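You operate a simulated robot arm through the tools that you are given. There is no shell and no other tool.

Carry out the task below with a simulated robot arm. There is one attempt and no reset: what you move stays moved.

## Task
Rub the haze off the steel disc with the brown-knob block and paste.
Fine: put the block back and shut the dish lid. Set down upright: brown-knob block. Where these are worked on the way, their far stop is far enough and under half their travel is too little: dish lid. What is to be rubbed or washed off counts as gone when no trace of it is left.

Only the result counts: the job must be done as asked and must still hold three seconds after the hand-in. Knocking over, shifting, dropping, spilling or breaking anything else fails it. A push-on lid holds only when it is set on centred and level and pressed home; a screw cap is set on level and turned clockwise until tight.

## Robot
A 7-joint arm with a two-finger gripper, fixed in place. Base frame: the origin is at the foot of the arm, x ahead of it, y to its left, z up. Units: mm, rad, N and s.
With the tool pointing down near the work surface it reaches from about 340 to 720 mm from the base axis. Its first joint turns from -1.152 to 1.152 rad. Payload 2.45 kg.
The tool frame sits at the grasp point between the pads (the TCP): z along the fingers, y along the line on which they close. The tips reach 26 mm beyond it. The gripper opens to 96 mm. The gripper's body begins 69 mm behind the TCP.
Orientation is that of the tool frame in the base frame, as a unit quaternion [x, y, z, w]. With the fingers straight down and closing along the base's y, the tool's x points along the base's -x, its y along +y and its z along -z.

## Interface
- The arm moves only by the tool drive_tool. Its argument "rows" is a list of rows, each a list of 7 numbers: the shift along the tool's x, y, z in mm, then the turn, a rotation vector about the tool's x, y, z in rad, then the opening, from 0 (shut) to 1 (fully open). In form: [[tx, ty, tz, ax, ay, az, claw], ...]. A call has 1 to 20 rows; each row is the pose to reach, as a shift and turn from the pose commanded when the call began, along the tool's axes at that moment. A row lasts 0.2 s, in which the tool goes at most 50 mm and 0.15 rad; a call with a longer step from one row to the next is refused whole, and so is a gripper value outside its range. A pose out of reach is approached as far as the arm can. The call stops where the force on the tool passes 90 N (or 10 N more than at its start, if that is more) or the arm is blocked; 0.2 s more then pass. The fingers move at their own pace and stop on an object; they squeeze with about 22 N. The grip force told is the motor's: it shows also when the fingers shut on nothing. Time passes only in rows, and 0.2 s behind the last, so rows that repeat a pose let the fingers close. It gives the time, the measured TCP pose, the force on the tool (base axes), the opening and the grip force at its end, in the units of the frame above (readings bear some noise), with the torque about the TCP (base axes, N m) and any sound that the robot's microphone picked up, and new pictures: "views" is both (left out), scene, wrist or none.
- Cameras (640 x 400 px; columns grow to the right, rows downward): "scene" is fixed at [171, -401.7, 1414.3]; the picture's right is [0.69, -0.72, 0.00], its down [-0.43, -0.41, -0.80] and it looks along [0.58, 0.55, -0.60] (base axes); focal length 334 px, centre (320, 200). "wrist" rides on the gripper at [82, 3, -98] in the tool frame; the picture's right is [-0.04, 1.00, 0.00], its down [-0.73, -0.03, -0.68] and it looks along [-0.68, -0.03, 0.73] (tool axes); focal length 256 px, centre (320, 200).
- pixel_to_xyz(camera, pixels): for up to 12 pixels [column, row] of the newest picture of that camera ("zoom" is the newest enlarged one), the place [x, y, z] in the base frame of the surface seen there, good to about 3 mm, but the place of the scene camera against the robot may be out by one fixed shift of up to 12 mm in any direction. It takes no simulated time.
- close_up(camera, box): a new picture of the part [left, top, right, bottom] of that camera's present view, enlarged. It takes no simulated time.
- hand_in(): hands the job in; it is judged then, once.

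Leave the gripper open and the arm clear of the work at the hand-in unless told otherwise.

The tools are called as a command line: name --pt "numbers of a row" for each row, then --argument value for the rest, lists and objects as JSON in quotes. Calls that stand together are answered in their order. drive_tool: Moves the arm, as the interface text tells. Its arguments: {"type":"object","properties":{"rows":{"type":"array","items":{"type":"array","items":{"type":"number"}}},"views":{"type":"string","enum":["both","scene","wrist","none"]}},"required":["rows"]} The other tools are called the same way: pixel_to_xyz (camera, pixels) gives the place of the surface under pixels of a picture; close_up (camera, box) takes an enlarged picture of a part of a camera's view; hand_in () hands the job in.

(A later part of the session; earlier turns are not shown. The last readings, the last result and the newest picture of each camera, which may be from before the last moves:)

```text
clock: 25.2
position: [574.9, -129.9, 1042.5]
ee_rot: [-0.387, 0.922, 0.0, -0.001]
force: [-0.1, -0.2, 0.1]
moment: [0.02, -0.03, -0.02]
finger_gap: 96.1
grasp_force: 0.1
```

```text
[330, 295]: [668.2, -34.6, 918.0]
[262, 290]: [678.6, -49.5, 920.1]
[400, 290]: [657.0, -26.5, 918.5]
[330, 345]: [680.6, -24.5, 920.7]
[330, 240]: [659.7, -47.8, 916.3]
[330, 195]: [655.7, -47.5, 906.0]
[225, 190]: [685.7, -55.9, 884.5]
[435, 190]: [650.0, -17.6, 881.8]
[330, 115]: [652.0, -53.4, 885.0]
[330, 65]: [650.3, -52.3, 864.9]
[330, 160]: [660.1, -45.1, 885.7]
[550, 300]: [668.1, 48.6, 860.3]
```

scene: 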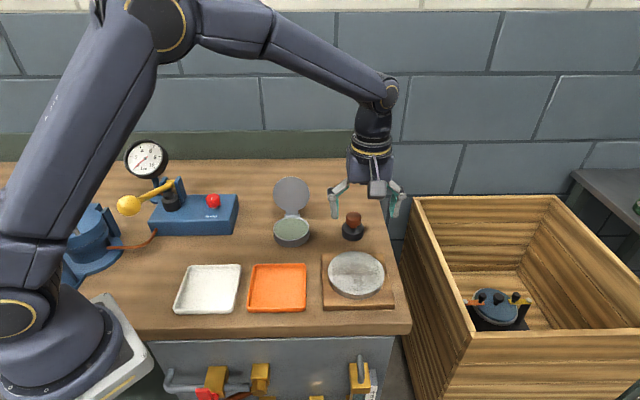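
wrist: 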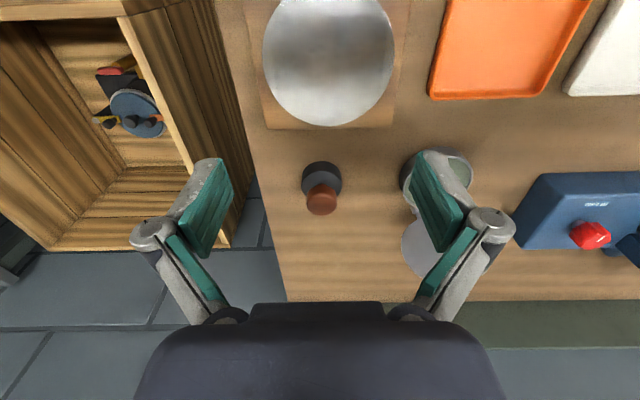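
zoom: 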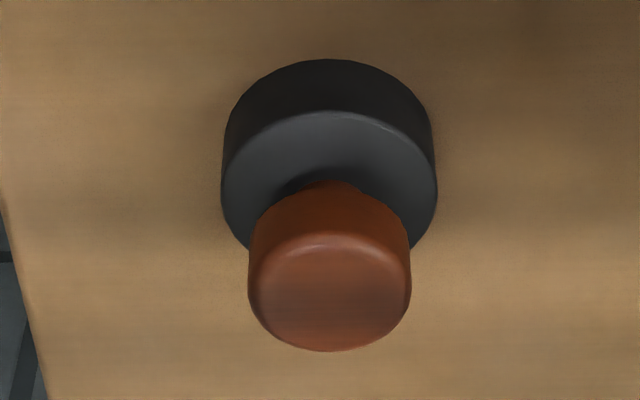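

The block centre is about (668.5,-36.5), with base top at z 885, knob top at 919 and knob about 34 mm wide. I'll move above it and lower to z about 960 for a check.

drive_tool --pt "-33 0 15 0 0 0 1" --pt "-66 -1 30 0 0 0 1" --pt "-99 -1 45 0 0 0 1" --pt "-132 -1.4 62 0 0 0 1" --pt "-132 -1.4 82 0 0 0 1" --pt "-132 -1.4 82 0 0 0 1"

close_up --camera "scene" --box '[300, 160, 420, 260]'

```text
clock: 26.6
position: [666.8, -35.6, 958.0]
ee_rot: [-0.386, 0.922, 0.0, -0.001]
force: [0.6, -0.7, 1.1]
moment: [-0.02, 0.0, 0.01]
finger_gap: 95.9
grasp_force: 0.0
```

scene: 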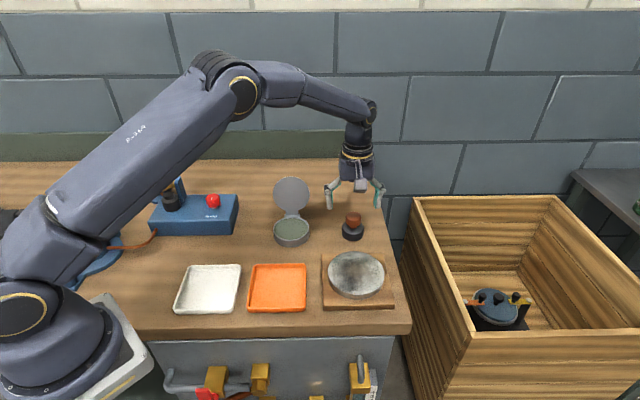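
wrist: 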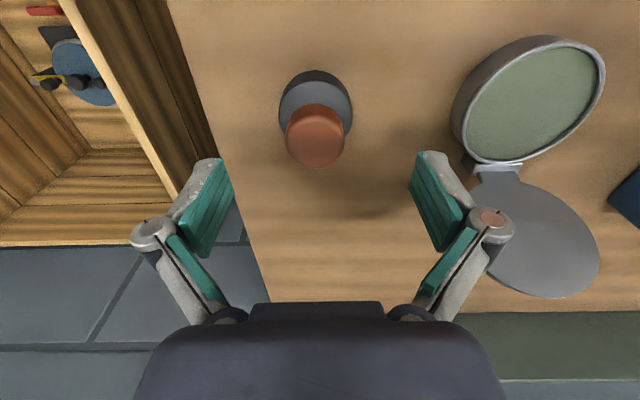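

```text
4.00 times, centred on (360, 210) of scene
```

zoom: 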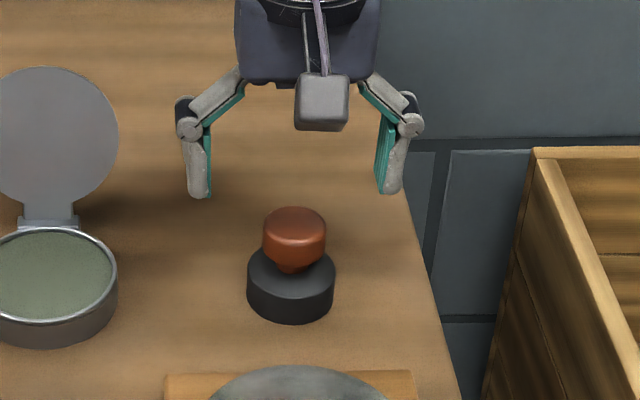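

The block sits about 2 mm to the tool's -y side. I'll correct that, descend to z 916, with the tips at 890 just above the block base, and close on the brown knob.

drive_tool --pt "-0.5 -2 15 0 0 0 1" --pt "-0.5 -2 30 0 0 0 1" --pt "-0.5 -2 42 0 0 0 1" --pt "-0.5 -2 42 0 0 0 1" --pt "-0.5 -2 42 0 0 0 0.3" --pt "-0.5 -2 42 0 0 0 0" --pt "-0.5 -2 42 0 0 0 0" --pt "-0.5 -2 42 0 0 0 0" --pt "-0.5 -2 42 0 0 0 0" --pt "-0.5 -2 42 0 0 0 0"

close_up --camera "scene" --box '[300, 160, 420, 260]'

```text
clock: 28.8
position: [669.7, -36.7, 915.6]
ee_rot: [-0.387, 0.922, -0.001, 0.0]
force: [-0.2, 0.1, 0.5]
moment: [-0.02, 0.01, 0.02]
finger_gap: 36.7
grasp_force: 21.9
```

scene: 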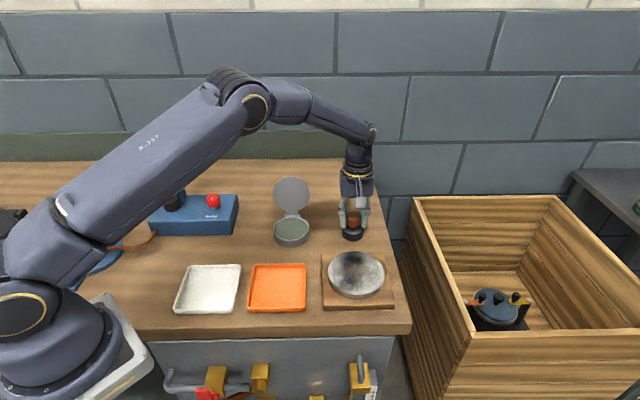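
wrist: 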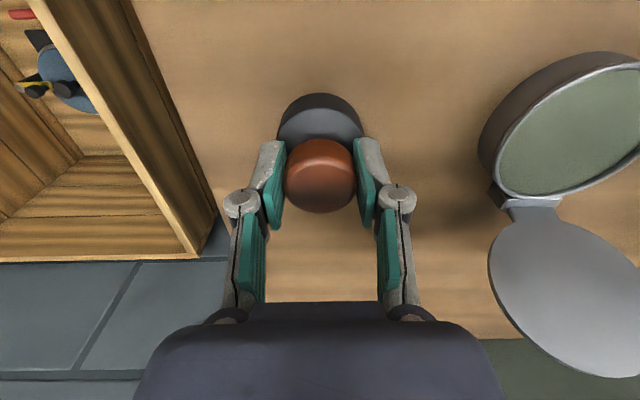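

```text
4.00 times, centred on (360, 210) of scene
```

zoom: 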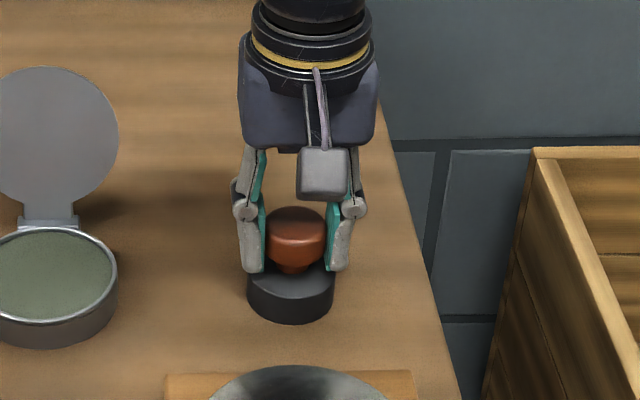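

The grip is firm at 36.7 mm. The block's home pose is TCP (669.7,-36.7,915.6), which puts the block bottom about 56 mm below the TCP. I'll lift it straight up and move to a point beside the dish to measure the dish opening.

drive_tool --pt "0 0 -15 0 0 0 0" --pt "0 0 -35 0 0 0 0" --pt "10 15 -50 0 0 0 0" --pt "20 31 -60 0 0 0 0" --pt "32 50 -70 0 0 0 0" --pt "44 68 -74 0 0 0 0" --pt "44 68 -74 0 0 0 0"

close_up --camera "scene" --box '[260, 170, 420, 310]'

```text
clock: 30.4
position: [588.9, -20.9, 989.0]
ee_rot: [-0.386, 0.922, 0.0, -0.001]
force: [0.0, -0.8, -3.5]
moment: [0.0, 0.02, 0.01]
finger_gap: 36.6
grasp_force: 22.2
```

scene: 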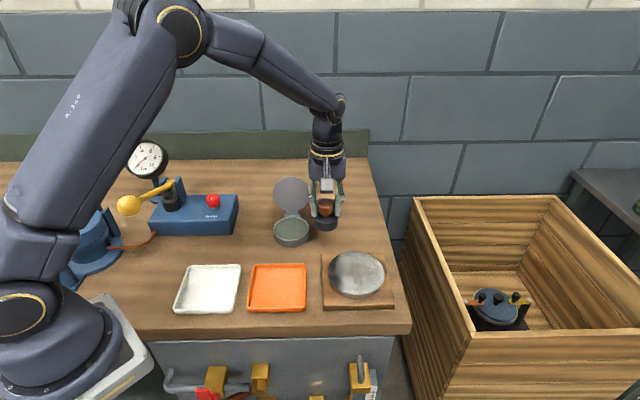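
wrist: 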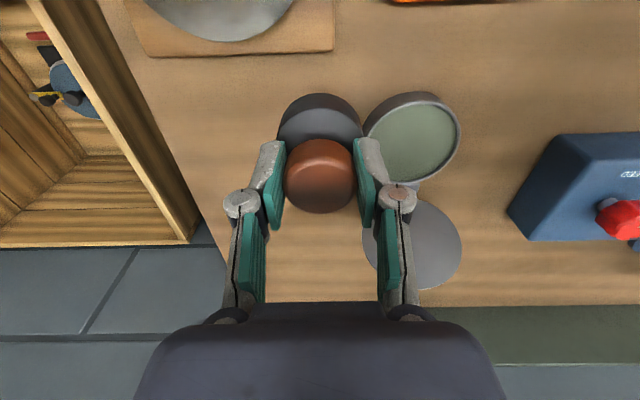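

```text
2.86 times, centred on (340, 240) of scene
```

zoom: 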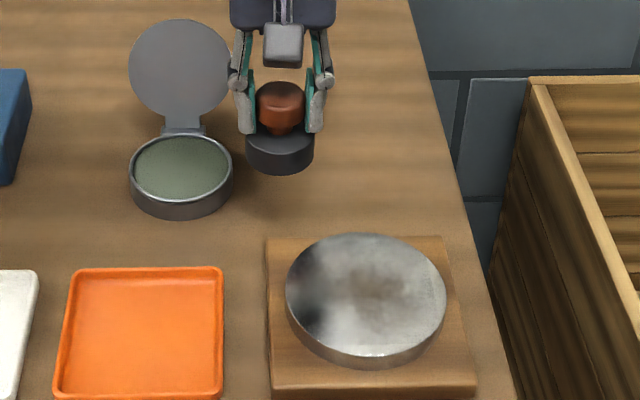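

The block is held level, with 3.5 N of weight. The dish is visible at (412,140) in the wrist view, so I'll enlarge and measure its rim.

close_up --camera "wrist" --box '[350, 80, 480, 200]'

```text
3.33 times, centred on (415, 140) of wrist
```

zoom: 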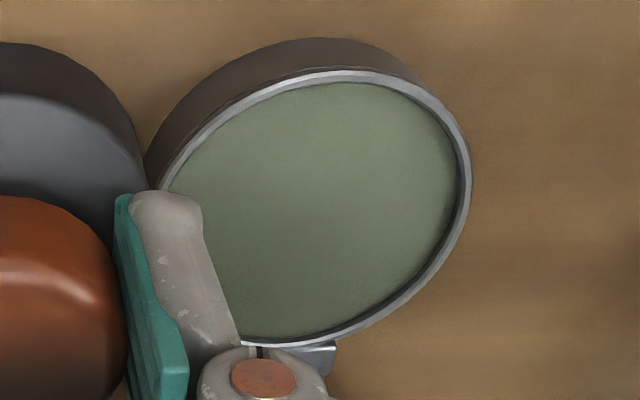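

pixel_to_xyz --camera "zoom" --pixels '[[347, 76], [465, 190], [440, 120], [250, 103], [165, 185], [265, 342], [405, 295], [350, 325], [320, 210], [400, 150], [300, 300], [220, 160]]'

```text
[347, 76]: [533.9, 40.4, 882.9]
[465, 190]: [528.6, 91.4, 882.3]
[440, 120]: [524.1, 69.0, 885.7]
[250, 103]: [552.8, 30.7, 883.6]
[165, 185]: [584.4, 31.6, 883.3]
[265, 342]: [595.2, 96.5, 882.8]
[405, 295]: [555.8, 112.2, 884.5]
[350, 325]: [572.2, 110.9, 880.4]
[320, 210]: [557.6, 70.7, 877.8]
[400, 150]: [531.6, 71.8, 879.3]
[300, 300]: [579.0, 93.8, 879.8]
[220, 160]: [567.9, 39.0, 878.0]
```

The rim circle fits a centre of about (562.5,69.5) with an inner radius of about 38 mm, and the paste surface is at z 878. I'll carry the block over the dish centre at a safe height.

drive_tool --pt "-12 21 0 0 0 0 0" --pt "-23 41 5 0 0 0 0" --pt "-35 62 10 0 0 0 0" --pt "-46 82 19 0 0 0 0" --pt "-46 82 19 0 0 0 0"

close_up --camera "scene" --box '[240, 150, 360, 260]'

```text
clock: 31.6
position: [562.4, 69.8, 971.8]
ee_rot: [-0.386, 0.923, 0.0, -0.001]
force: [-0.1, -0.3, -3.4]
moment: [0.01, -0.02, 0.0]
finger_gap: 36.8
grasp_force: 22.0
```

scene: 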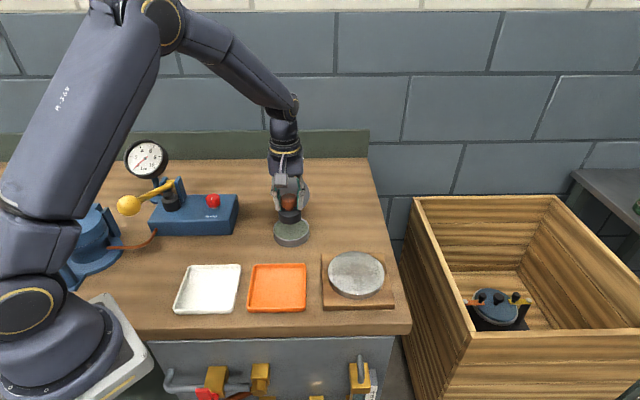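
wrist: 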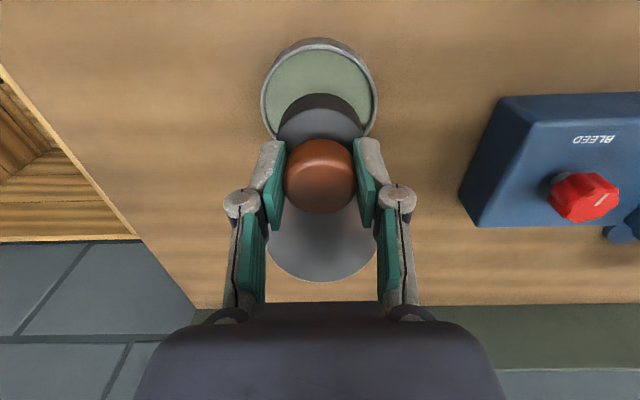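

```text
3.64 times, centred on (300, 205) of scene
```

zoom: 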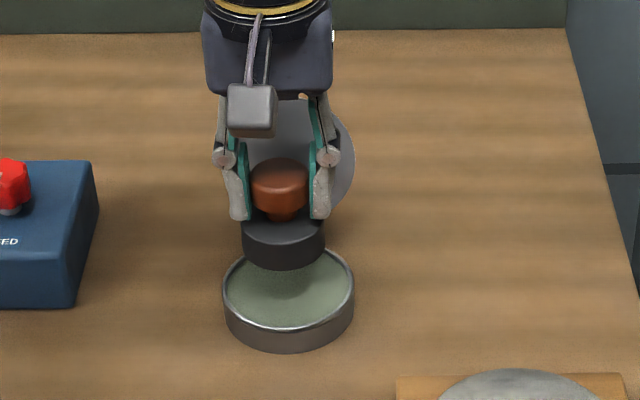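

The block is centred over the dish. I'll lower it until its face just reaches the paste at TCP z about 934.

drive_tool --pt "0 0 15 0 0 0 0" --pt "0 0 28 0 0 0 0" --pt "0 0 34 0 0 0 0" --pt "0 0 37 0 0 0 0" --pt "0 0 38.5 0 0 0 0" --pt "0 0 38.5 0 0 0 0" --views "scene"

close_up --camera "scene" --box '[240, 150, 360, 260]'

```text
clock: 33.0
position: [565.5, 70.5, 933.8]
ee_rot: [-0.386, 0.923, -0.001, 0.0]
force: [-3.4, 0.6, 16.6]
moment: [0.02, 0.08, 0.03]
finger_gap: 36.9
grasp_force: 22.5
```

scene: 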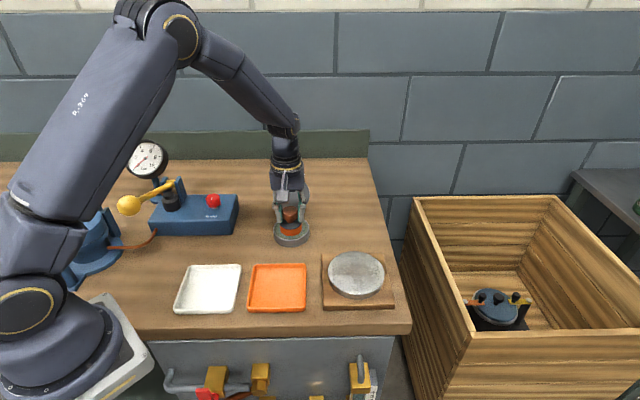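

```text
3.64 times, centred on (300, 205) of scene
```

zoom: 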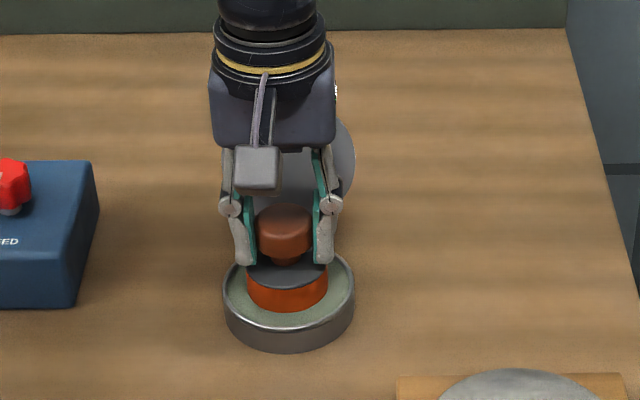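

The block touched the paste with about 17 N, and its lower side now shows a coating. I'll lift it out and inspect it.

drive_tool --pt "0 0 -3 0 0 0 0" --pt "0 0 -18 0 0 0 0" --pt "0 0 -33 0 0 0 0" --pt "0 0 -50 0 0 0 0" --pt "0 0 -50 0 0 0 0"

close_up --camera "scene" --box '[240, 150, 360, 260]'

```text
clock: 34.2
position: [564.2, 70.3, 982.8]
ee_rot: [-0.386, 0.922, -0.001, -0.001]
force: [-0.1, -0.3, -2.5]
moment: [0.01, 0.01, -0.01]
finger_gap: 36.5
grasp_force: 21.4
```

scene: 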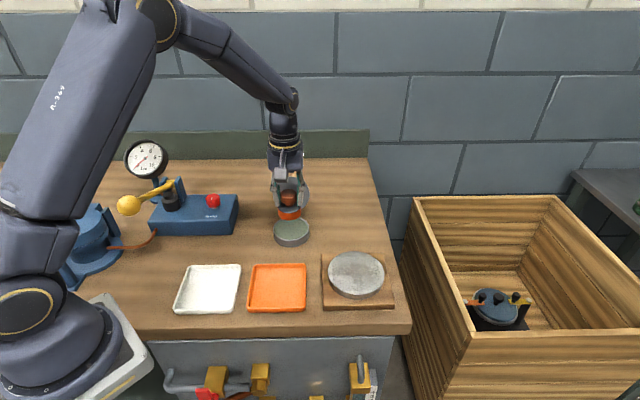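
wrist: 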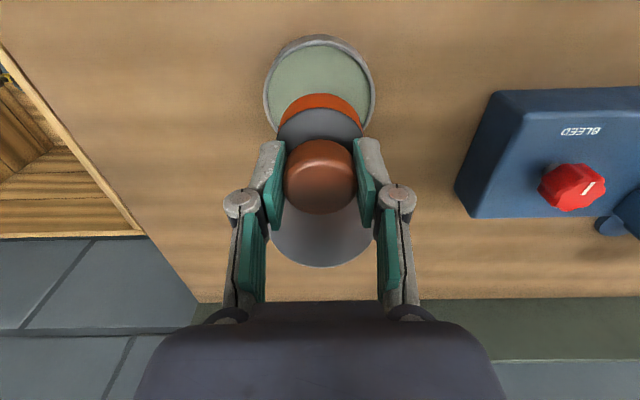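

```text
3.64 times, centred on (300, 205) of scene
```

zoom: 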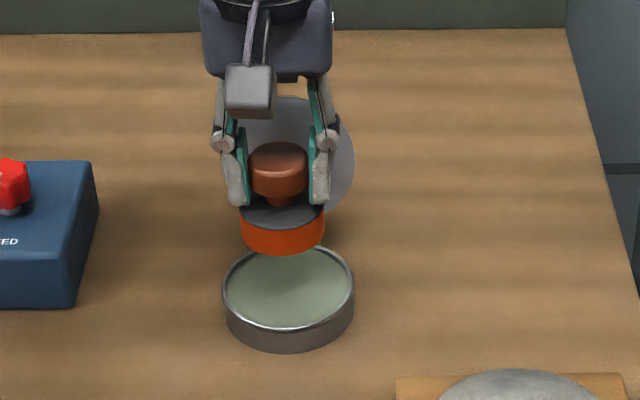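

The block now carries a clear orange coating. I'll carry it over to above the disc centre, about (553,-132).

drive_tool --pt "30 -27 -2 0 0 0 0" --pt "61 -53 -2 0 0 0 0" --pt "91 -80 0 0 0 0 0" --pt "122 -107 4 0 0 0 0" --pt "152 -133.6 8 0 0 0 0" --pt "152 -133.6 8 0 0 0 0"

close_up --camera "scene" --box '[300, 200, 420, 310]'

```text
clock: 35.6
position: [552.7, -133.8, 976.4]
ee_rot: [-0.388, 0.922, 0.0, -0.001]
force: [0.0, -0.4, -3.7]
moment: [-0.04, -0.02, -0.01]
finger_gap: 36.6
grasp_force: 21.6
```

scene: 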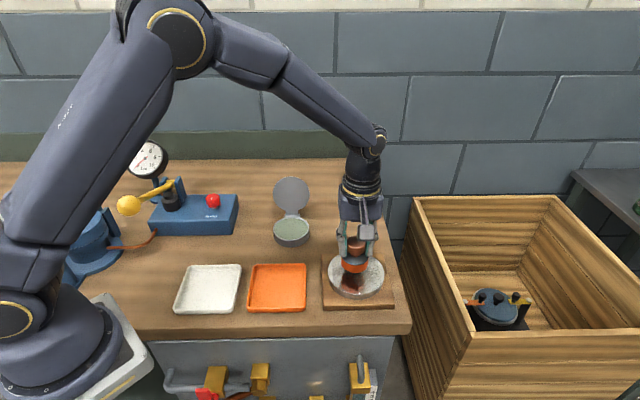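
wrist: 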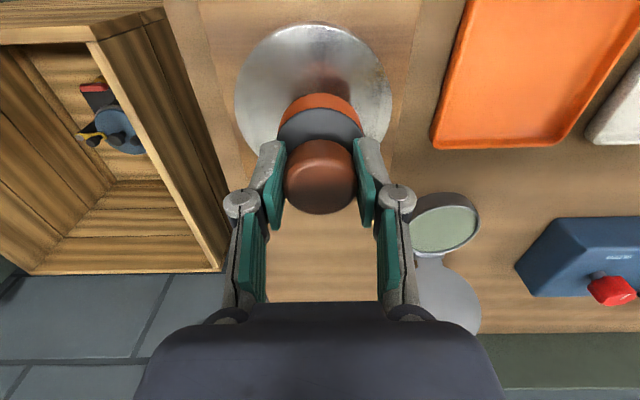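

```text
3.64 times, centred on (360, 255) of scene
```

zoom: 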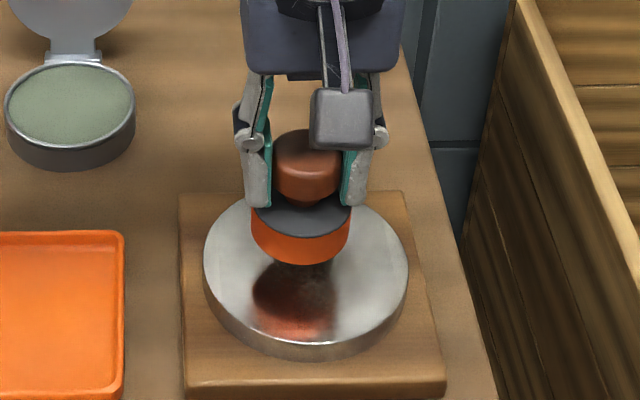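

The disc is polished and reflects the block. I'll enlarge the wrist view of it to find the haze before rubbing.

close_up --camera "wrist" --box '[220, 10, 410, 165]'

pixel_to_xyz --camera "wrist" --pixels '[[237, 95], [390, 95], [315, 27], [300, 60], [250, 130], [380, 130], [260, 50], [370, 50]]'

```text
2.58 times, centred on (315, 88) of wrist
```

zoom: 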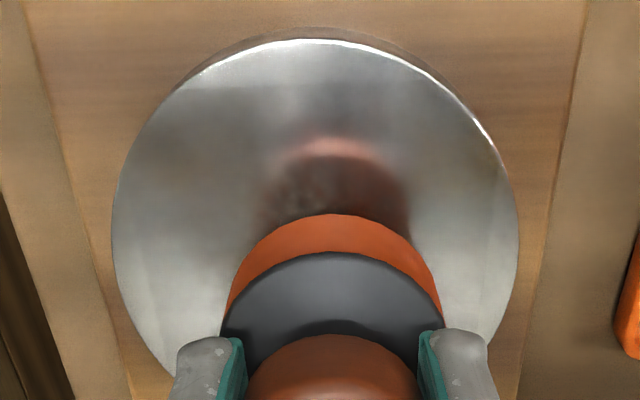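

```text
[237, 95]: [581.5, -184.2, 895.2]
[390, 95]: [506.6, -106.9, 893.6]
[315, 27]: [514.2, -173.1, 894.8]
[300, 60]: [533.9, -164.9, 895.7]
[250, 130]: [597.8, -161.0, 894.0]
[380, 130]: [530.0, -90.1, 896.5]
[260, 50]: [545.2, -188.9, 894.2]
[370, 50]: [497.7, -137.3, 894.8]
```

The disc centre fits (552.5,-134) with radius 54 and top at z 894.5. I'll lower the block until its face rests on the disc with light pressure.

drive_tool --pt "0 0 12 0 0 0 0" --pt "0 0 21 0 0 0 0" --pt "0 0 24 0 0 0 0" --pt "0 0 25.5 0 0 0 0" --pt "0 0 25.5 0 0 0 0" --views "none"

```text
clock: 36.8
position: [552.7, -134.0, 951.1]
ee_rot: [-0.386, 0.922, 0.0, -0.001]
force: [-0.7, -0.1, -2.9]
moment: [0.02, 0.02, -0.01]
finger_gap: 36.8
grasp_force: 21.9
```

No contact yet at z 951.1. I'll lower in small steps.

drive_tool --pt "0 0 0.7 0 0 0 0" --pt "0 0 1.4 0 0 0 0" --pt "0 0 1.4 0 0 0 0" --views "none"

```text
clock: 37.6
position: [552.2, -133.0, 949.5]
ee_rot: [-0.386, 0.922, -0.001, 0.0]
force: [-5.3, -1.7, 10.0]
moment: [0.07, -0.03, 0.02]
finger_gap: 36.4
grasp_force: 22.2
```

Contact, with about 13 N of pressure. I'll make a test stroke along the finger-closing direction of ±26 mm and look at the effect.

drive_tool --pt "0 9 0 0 0 0 0" --pt "0 18 0 0 0 0 0" --pt "0 26 0 0 0 0 0" --pt "0 18 0 0 0 0 0" --pt "0 9 0 0 0 0 0" --pt "0 0 0 0 0 0 0" --pt "0 -9 0 0 0 0 0" --pt "0 -18 0 0 0 0 0" --pt "0 -26 0 0 0 0 0" --pt "0 -26 0 0 0 0 0"

close_up --camera "scene" --box '[300, 200, 420, 310]'

```text
clock: 39.8
position: [570.0, -151.3, 947.4]
ee_rot: [-0.386, 0.922, 0.0, -0.001]
force: [-0.7, 1.7, 1.9]
moment: [-0.02, -0.01, 0.02]
finger_gap: 36.7
grasp_force: 21.8
```

scene: 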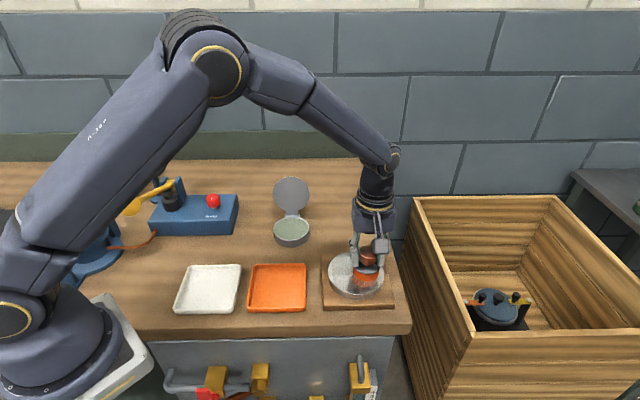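
wrist: 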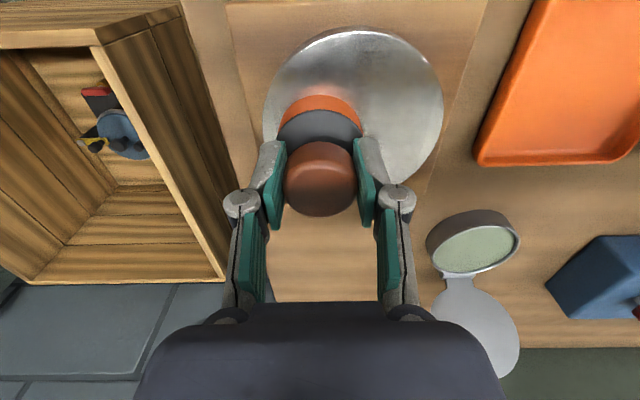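

```text
3.64 times, centred on (360, 255) of scene
```

zoom: 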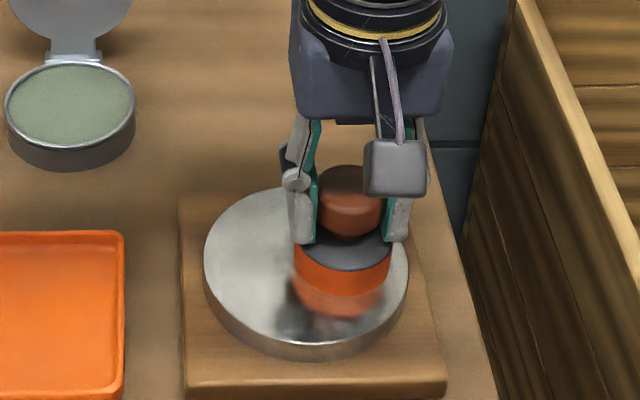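

The rubbed side already looks cleaner and there's no shift of the disc. I'll go on with a full ring pass of radius 29 mm around the disc centre, pressing about 0.5 mm more.

drive_tool --pt "0 -3 0.5 0 0 0 0" --pt "11.1 -0.8 0.5 0 0 0 0" --pt "20.5 5.5 0.5 0 0 0 0" --pt "26.8 14.9 0.5 0 0 0 0" --pt "29 26 0.5 0 0 0 0" --pt "26.8 37.1 0.5 0 0 0 0" --pt "20.5 46.5 0.5 0 0 0 0" --pt "11.1 52.8 0.5 0 0 0 0" --pt "0 55 0.5 0 0 0 0" --pt "-11.1 52.8 0.5 0 0 0 0" --pt "-20.5 46.5 0.5 0 0 0 0" --pt "-26.8 37.1 0.5 0 0 0 0" --pt "-29 26 0.5 0 0 0 0" --pt "-26.8 14.9 0.5 0 0 0 0" --pt "-20.5 5.5 0.5 0 0 0 0" --pt "-11.1 -0.8 0.5 0 0 0 0" --pt "0 -3 0.5 0 0 0 0" --pt "0 11.5 0.5 0 0 0 0" --pt "0 26 0.5 0 0 0 0" --pt "0 26 0.5 0 0 0 0"

close_up --camera "scene" --box '[300, 200, 420, 310]'

```text
clock: 44.0
position: [552.0, -133.1, 947.5]
ee_rot: [-0.387, 0.922, -0.001, -0.001]
force: [-0.2, 0.2, -3.2]
moment: [-0.03, 0.0, 0.02]
finger_gap: 36.6
grasp_force: 21.9
```

scene: 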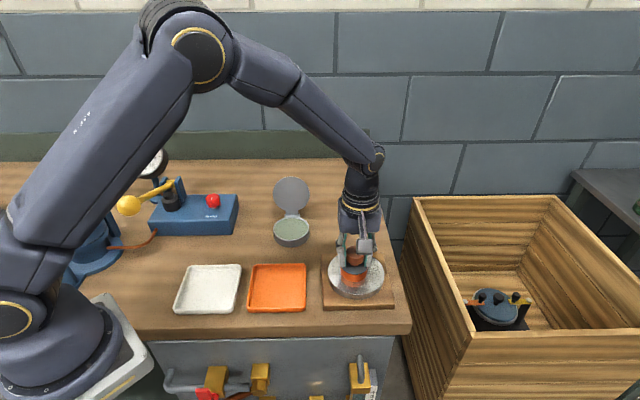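
wrist: 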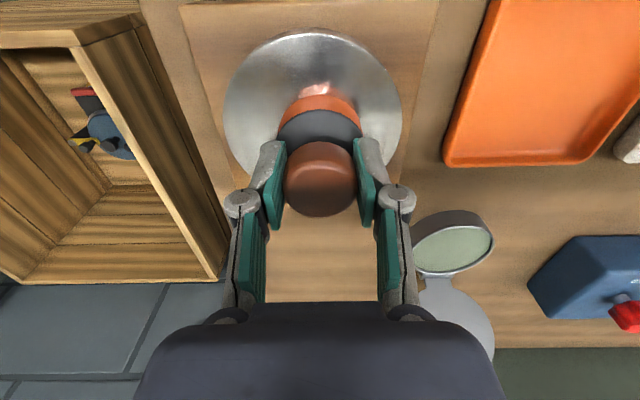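

```text
3.64 times, centred on (360, 255) of scene
```

zoom: 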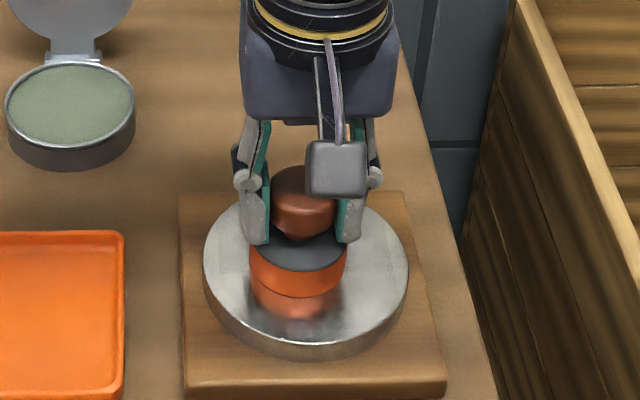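

At the end of the ring the force reads only the block's weight, so contact was lost. The block may have slid up slightly in the grip. I'll press down a little and check the force.

drive_tool --pt "0 0 0.7 0 0 0 0" --pt "0 0 1.4 0 0 0 0" --pt "0 0 1.4 0 0 0 0" --views "none"

```text
clock: 44.8
position: [553.1, -132.3, 947.1]
ee_rot: [-0.387, 0.922, -0.001, -0.001]
force: [-3.2, 1.1, 10.0]
moment: [-0.08, 0.29, -0.03]
finger_gap: 36.4
grasp_force: 22.4
```

Contact is back at about 13 N. I'll rub an inner ring of radius 14 mm and check the force at the end.

drive_tool --pt "7 0 0.2 0 0 0 0" --pt "14 0 0.3 0 0 0 0" --pt "9.9 9.9 0.3 0 0 0 0" --pt "0 14 0.4 0 0 0 0" --pt "-9.9 9.9 0.4 0 0 0 0" --pt "-14 0 0.5 0 0 0 0" --pt "-9.9 -9.9 0.5 0 0 0 0" --pt "0 -14 0.6 0 0 0 0" --pt "9.9 -9.9 0.6 0 0 0 0" --pt "14 0 0.7 0 0 0 0" --pt "14 0 0.7 0 0 0 0"

close_up --camera "scene" --box '[300, 200, 420, 310]'

```text
clock: 47.2
position: [542.1, -141.5, 945.9]
ee_rot: [-0.386, 0.922, 0.0, 0.0]
force: [-0.1, -0.3, -1.0]
moment: [-0.05, -0.01, 0.0]
finger_gap: 36.4
grasp_force: 21.8
```

scene: 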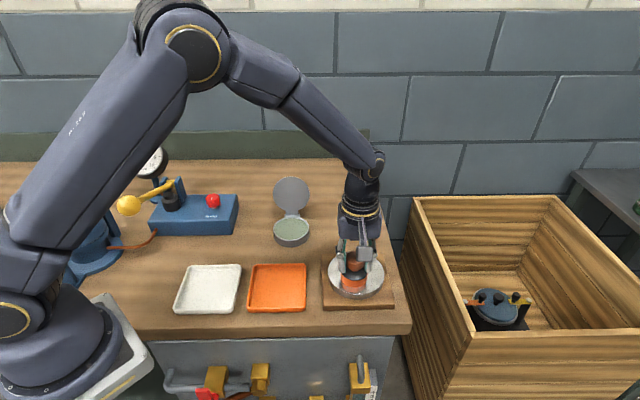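
wrist: 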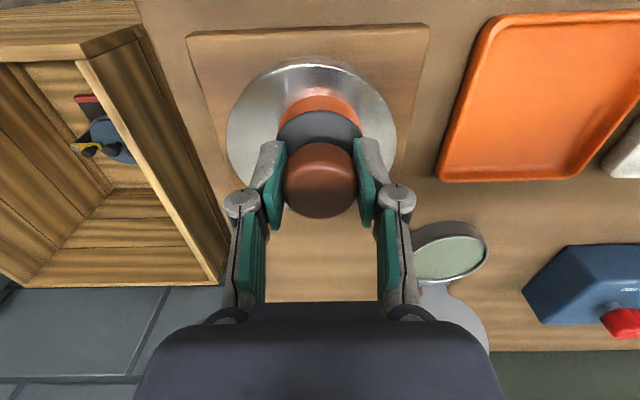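

```text
3.64 times, centred on (360, 255) of scene
```

zoom: 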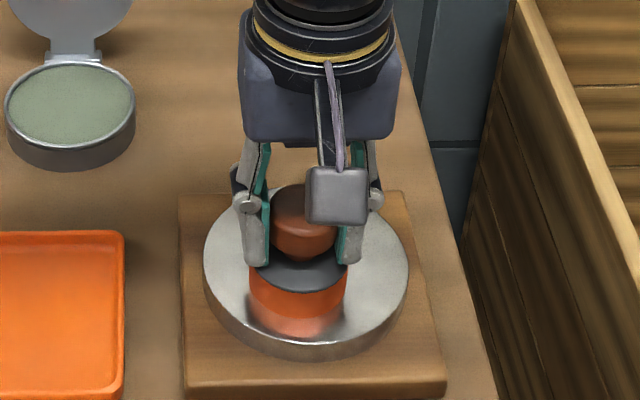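

The block is sliding up in the pads. Soon the fingertips will rest on its base top, around TCP z 945.5, and give a firm push. I'll lower a bit more and read the force.

drive_tool --pt "0 0 0.5 0 0 0 0" --pt "0 0 1.0 0 0 0 0" --pt "0 0 1.0 0 0 0 0" --views "none"

```text
clock: 48.0
position: [542.7, -143.5, 945.4]
ee_rot: [-0.387, 0.922, -0.001, 0.0]
force: [-6.8, 0.4, 15.5]
moment: [-0.06, 0.13, -0.01]
finger_gap: 36.6
grasp_force: 21.7
```

Firm contact, net 19 N. Now another full ring of radius 29 mm, pressing slightly more along the way.

drive_tool --pt "15 0 0.1 0 0 0 0" --pt "12.8 11.1 0.1 0 0 0 0" --pt "6.5 20.5 0.2 0 0 0 0" --pt "-2.9 26.8 0.2 0 0 0 0" --pt "-14 29 0.2 0 0 0 0" --pt "-25.1 26.8 0.3 0 0 0 0" --pt "-34.5 20.5 0.3 0 0 0 0" --pt "-40.8 11.1 0.3 0 0 0 0" --pt "-43 0 0.4 0 0 0 0" --pt "-40.8 -11.1 0.4 0 0 0 0" --pt "-34.5 -20.5 0.4 0 0 0 0" --pt "-25.1 -26.8 0.5 0 0 0 0" --pt "-14 -29 0.5 0 0 0 0" --pt "-2.9 -26.8 0.5 0 0 0 0" --pt "6.5 -20.5 0.6 0 0 0 0" --pt "12.8 -11.1 0.6 0 0 0 0" --pt "15 0 0.6 0 0 0 0" --pt "0 0 0.6 0 0 0 0" --pt "-14 0 0.6 0 0 0 0" --pt "-14 0 0.6 0 0 0 0"

close_up --camera "scene" --box '[300, 200, 420, 310]'

```text
clock: 52.2
position: [552.0, -131.9, 945.8]
ee_rot: [-0.386, 0.922, 0.0, -0.001]
force: [0.2, -0.5, -3.6]
moment: [0.03, -0.01, 0.01]
finger_gap: 36.6
grasp_force: 21.8
```

scene: 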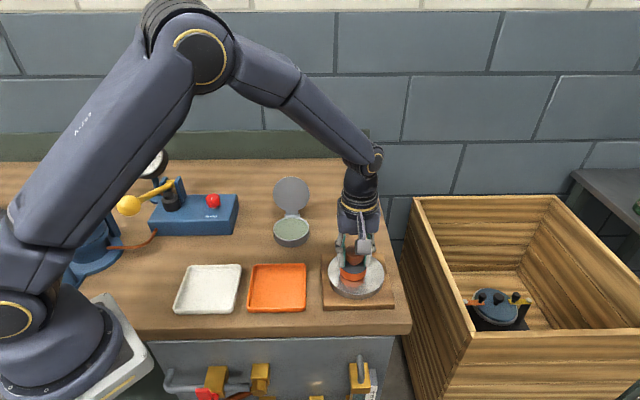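
wrist: 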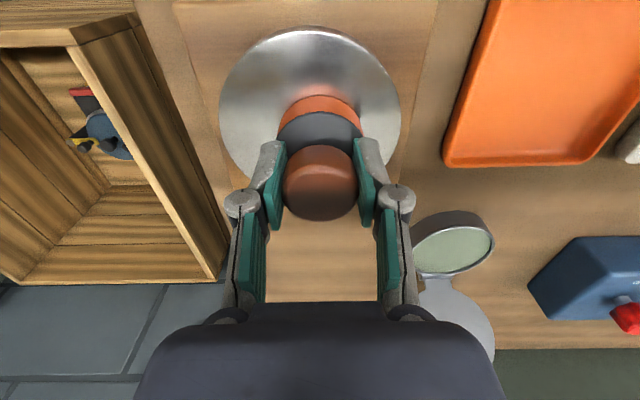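

```text
3.64 times, centred on (360, 255) of scene
```

zoom: 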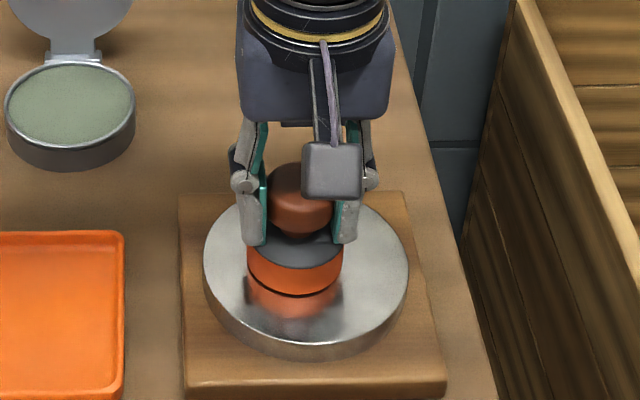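

Contact was lost again at the centre. The visible disc looks much clearer, so I'll lift the block, move it aside and inspect the whole disc.

drive_tool --pt "0 0 -15 0 0 0 0" --pt "0 0 -35 0 0 0 0" --pt "20 0 -60 0 0 0 0" --pt "50 0 -80 0 0 0 0" --pt "80 0 -100 0 0 0 0" --pt "110 0 -110 0 0 0 0" --pt "110 0 -110 0 0 0 0"

close_up --camera "scene" --box '[300, 200, 420, 310]'

close_up --camera "wrist" --box '[200, 20, 440, 170]'

```text
clock: 53.8
position: [474.5, -210.7, 1055.5]
ee_rot: [-0.386, 0.922, -0.001, -0.001]
force: [0.9, -0.6, -3.7]
moment: [-0.03, 0.01, 0.04]
finger_gap: 36.4
grasp_force: 22.1
```

scene: 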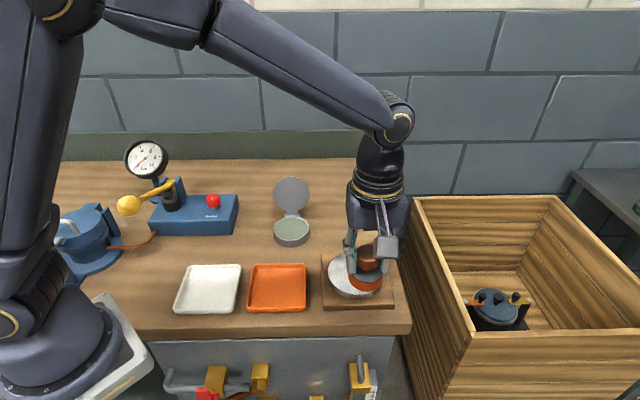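
wrist: 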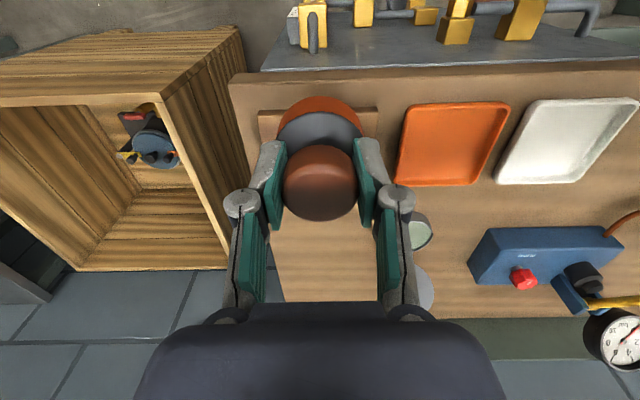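

```text
3.64 times, centred on (360, 255) of scene
```

zoom: 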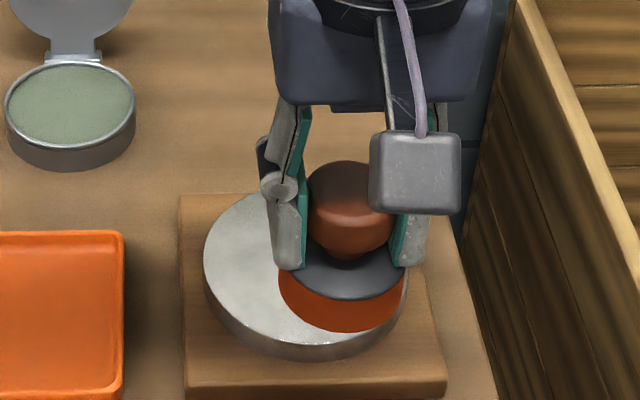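

```text
2.67 times, centred on (320, 95) of wrist
```

zoom: 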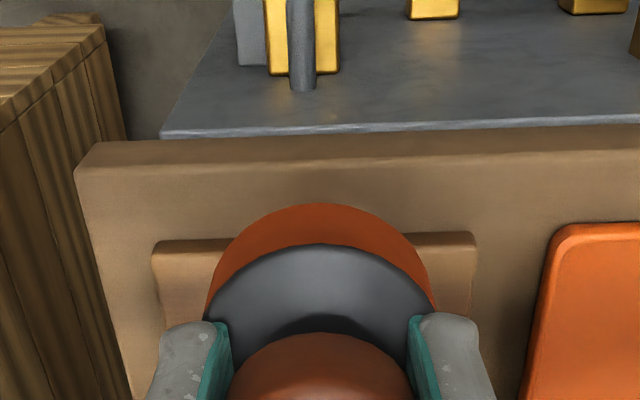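

The held block still hides part of the disc from the scene camera. I'll move it over toward the dish side for a clear view.

drive_tool --pt "0 35 0 0 0 0 0" --pt "0 70 0 0 0 0 0" --pt "0 105 0 0 0 0 0" --pt "0 140 0 0 0 0 0" --pt "-30 160 0 0 0 0 0" --pt "-30 160 0 0 0 0 0"

close_up --camera "scene" --box '[310, 240, 400, 310]'

close_up --camera "wrist" --box '[100, 20, 300, 170]'

```text
clock: 55.2
position: [383.1, -74.2, 1054.4]
ee_rot: [-0.386, 0.923, 0.0, -0.001]
force: [0.2, -0.9, -2.5]
moment: [-0.03, 0.01, 0.03]
finger_gap: 36.3
grasp_force: 21.9
```

scene: 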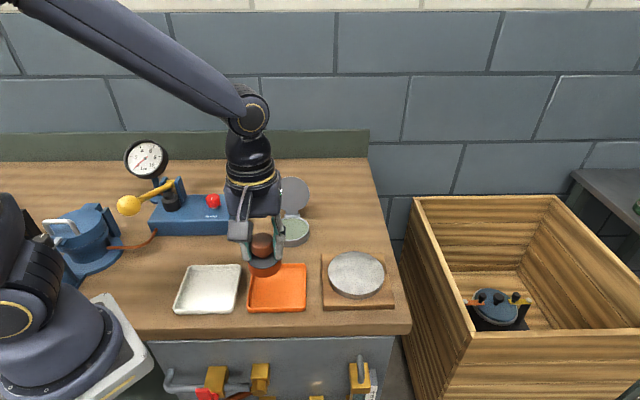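
wrist: 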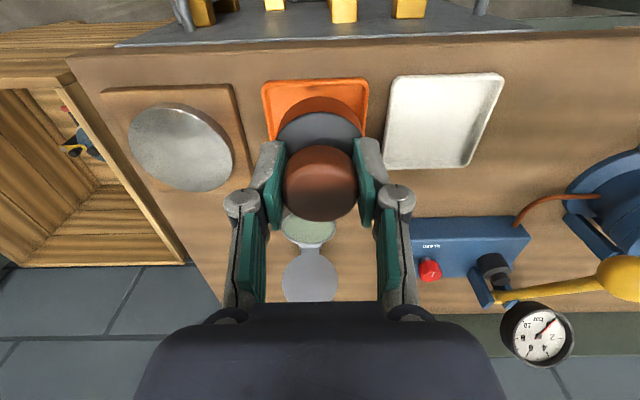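

```text
5.71 times, centred on (355, 275) of scene
```

zoom: 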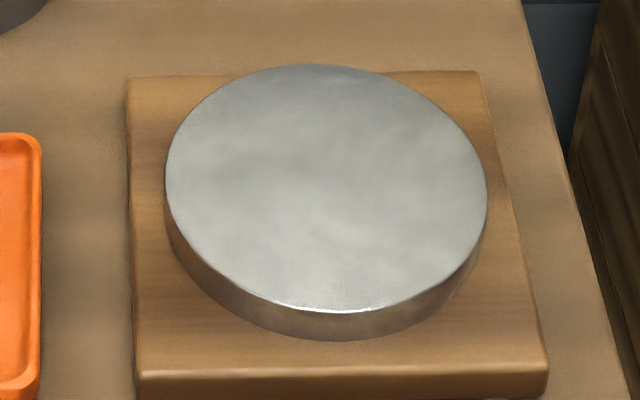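

```text
2.67 times, centred on (200, 95) of wrist
```

zoom: 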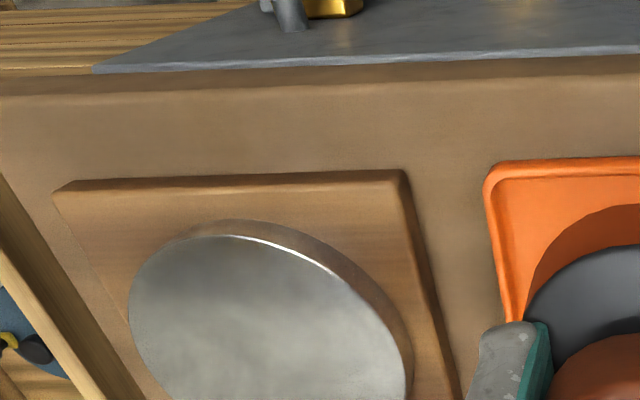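

The brown haze is almost all gone, and only faint cloudy patches remain, which may be reflections or light traces. I'll go back and rub the whole disc again with firm pressure, starting above its centre.

drive_tool --pt "-15 -33 5 0 0 0 0" --pt "-30 -65 15 0 0 0 0" --pt "-46 -98 30 0 0 0 0" --pt "-61 -130 50 0 0 0 0" --pt "-76 -163 75 0 0 0 0" --pt "-76 -163 92 0 0 0 0" --pt "-76 -163 102 0 0 0 0" --pt "-76 -163 107 0 0 0 0" --pt "-76 -163 107 0 0 0 0"

```text
clock: 57.2
position: [553.2, -137.4, 946.2]
ee_rot: [-0.387, 0.922, -0.001, -0.001]
force: [-0.8, -0.1, -3.7]
moment: [-0.01, -0.01, 0.0]
finger_gap: 36.7
grasp_force: 21.7
```

scene: 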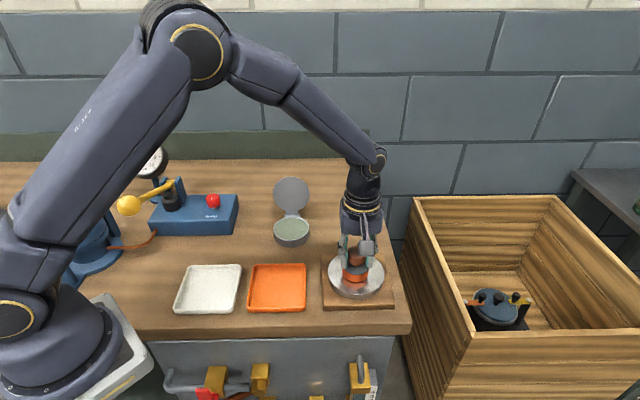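
wrist: 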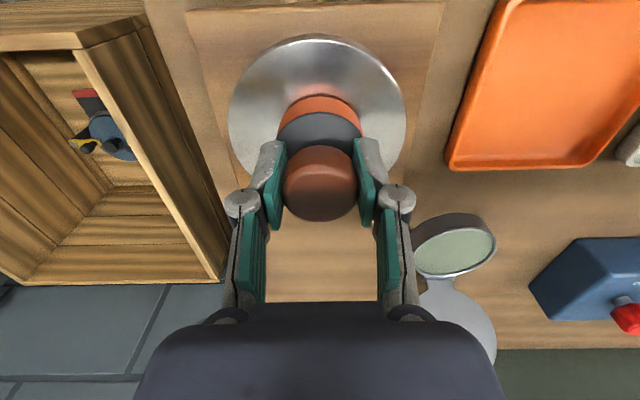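

Just above the disc at z 946.2. I'll lower in small steps and shift 3 mm back to the centre.

drive_tool --pt "-2 2 0.7 0 0 0 0" --pt "-2 2 1.4 0 0 0 0" --pt "-2 2 1.8 0 0 0 0" --pt "-2 2 1.8 0 0 0 0" --views "none"

```text
clock: 58.2
position: [552.5, -134.6, 945.1]
ee_rot: [-0.386, 0.922, 0.0, -0.001]
force: [-0.9, 0.4, -4.2]
moment: [0.03, -0.04, 0.01]
finger_gap: 36.3
grasp_force: 21.8
```

drive_tool --pt "0 0 0.5 0 0 0 0" --pt "0 0 1.0 0 0 0 0" --pt "0 0 1.0 0 0 0 0" --views "none"

```text
clock: 59.0
position: [552.1, -135.9, 944.3]
ee_rot: [-0.387, 0.922, 0.0, 0.0]
force: [0.4, 0.2, -3.7]
moment: [0.03, -0.03, 0.02]
finger_gap: 36.2
grasp_force: 22.3
```

Still no contact at 944.3. Lowering further in small steps.

drive_tool --pt "0 0 0.6 0 0 0 0" --pt "0 0 1.2 0 0 0 0" --pt "0 0 1.2 0 0 0 0" --views "none"

```text
clock: 59.8
position: [551.2, -135.4, 942.7]
ee_rot: [-0.387, 0.922, -0.001, 0.0]
force: [-2.2, 0.6, 2.8]
moment: [0.17, 0.02, 0.03]
finger_gap: 36.3
grasp_force: 21.7
```

Contact begins at 942.7, so the block sits about 7 mm higher in the grip than at first. I'll look at how it sits between the fingers.

drive_tool --pt "0 0 0.3 0 0 0 0"

close_up --camera "scene" --box '[320, 210, 400, 300]'

close_up --camera "wrist" --box '[230, 70, 410, 230]'

```text
clock: 60.2
position: [552.5, -134.2, 943.1]
ee_rot: [-0.386, 0.922, -0.001, 0.0]
force: [-4.3, 0.4, 10.8]
moment: [0.26, 0.06, 0.06]
finger_gap: 36.5
grasp_force: 22.1
```

scene: 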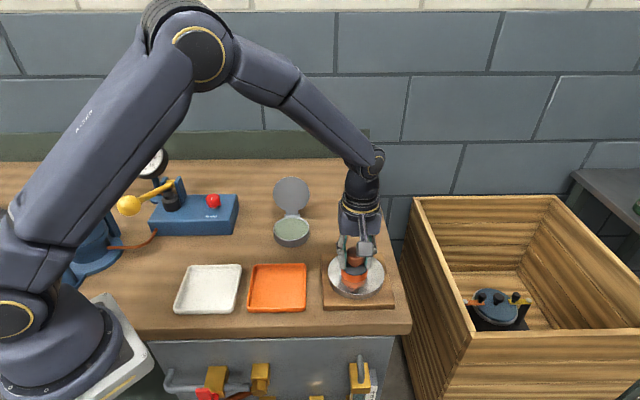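
wrist: 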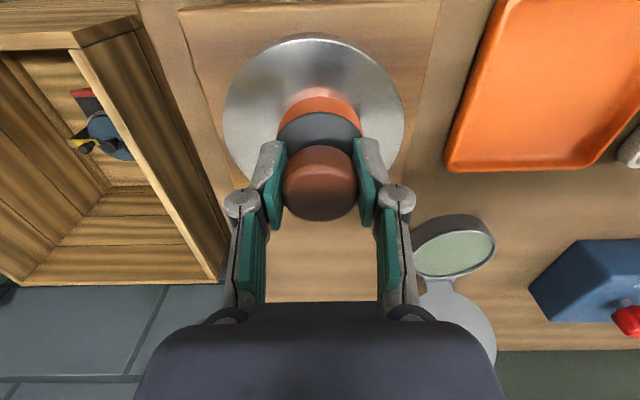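

```text
4.44 times, centred on (360, 255) of scene
```

zoom: 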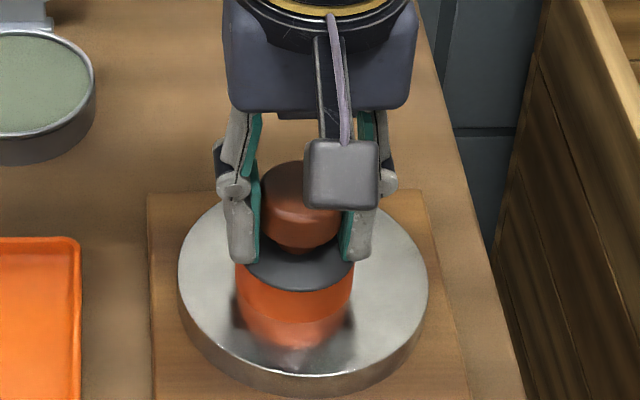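

```text
2.50 times, centred on (320, 150) of wrist
```

zoom: 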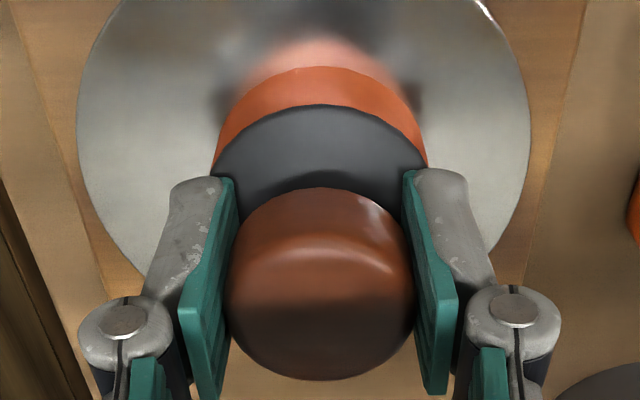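

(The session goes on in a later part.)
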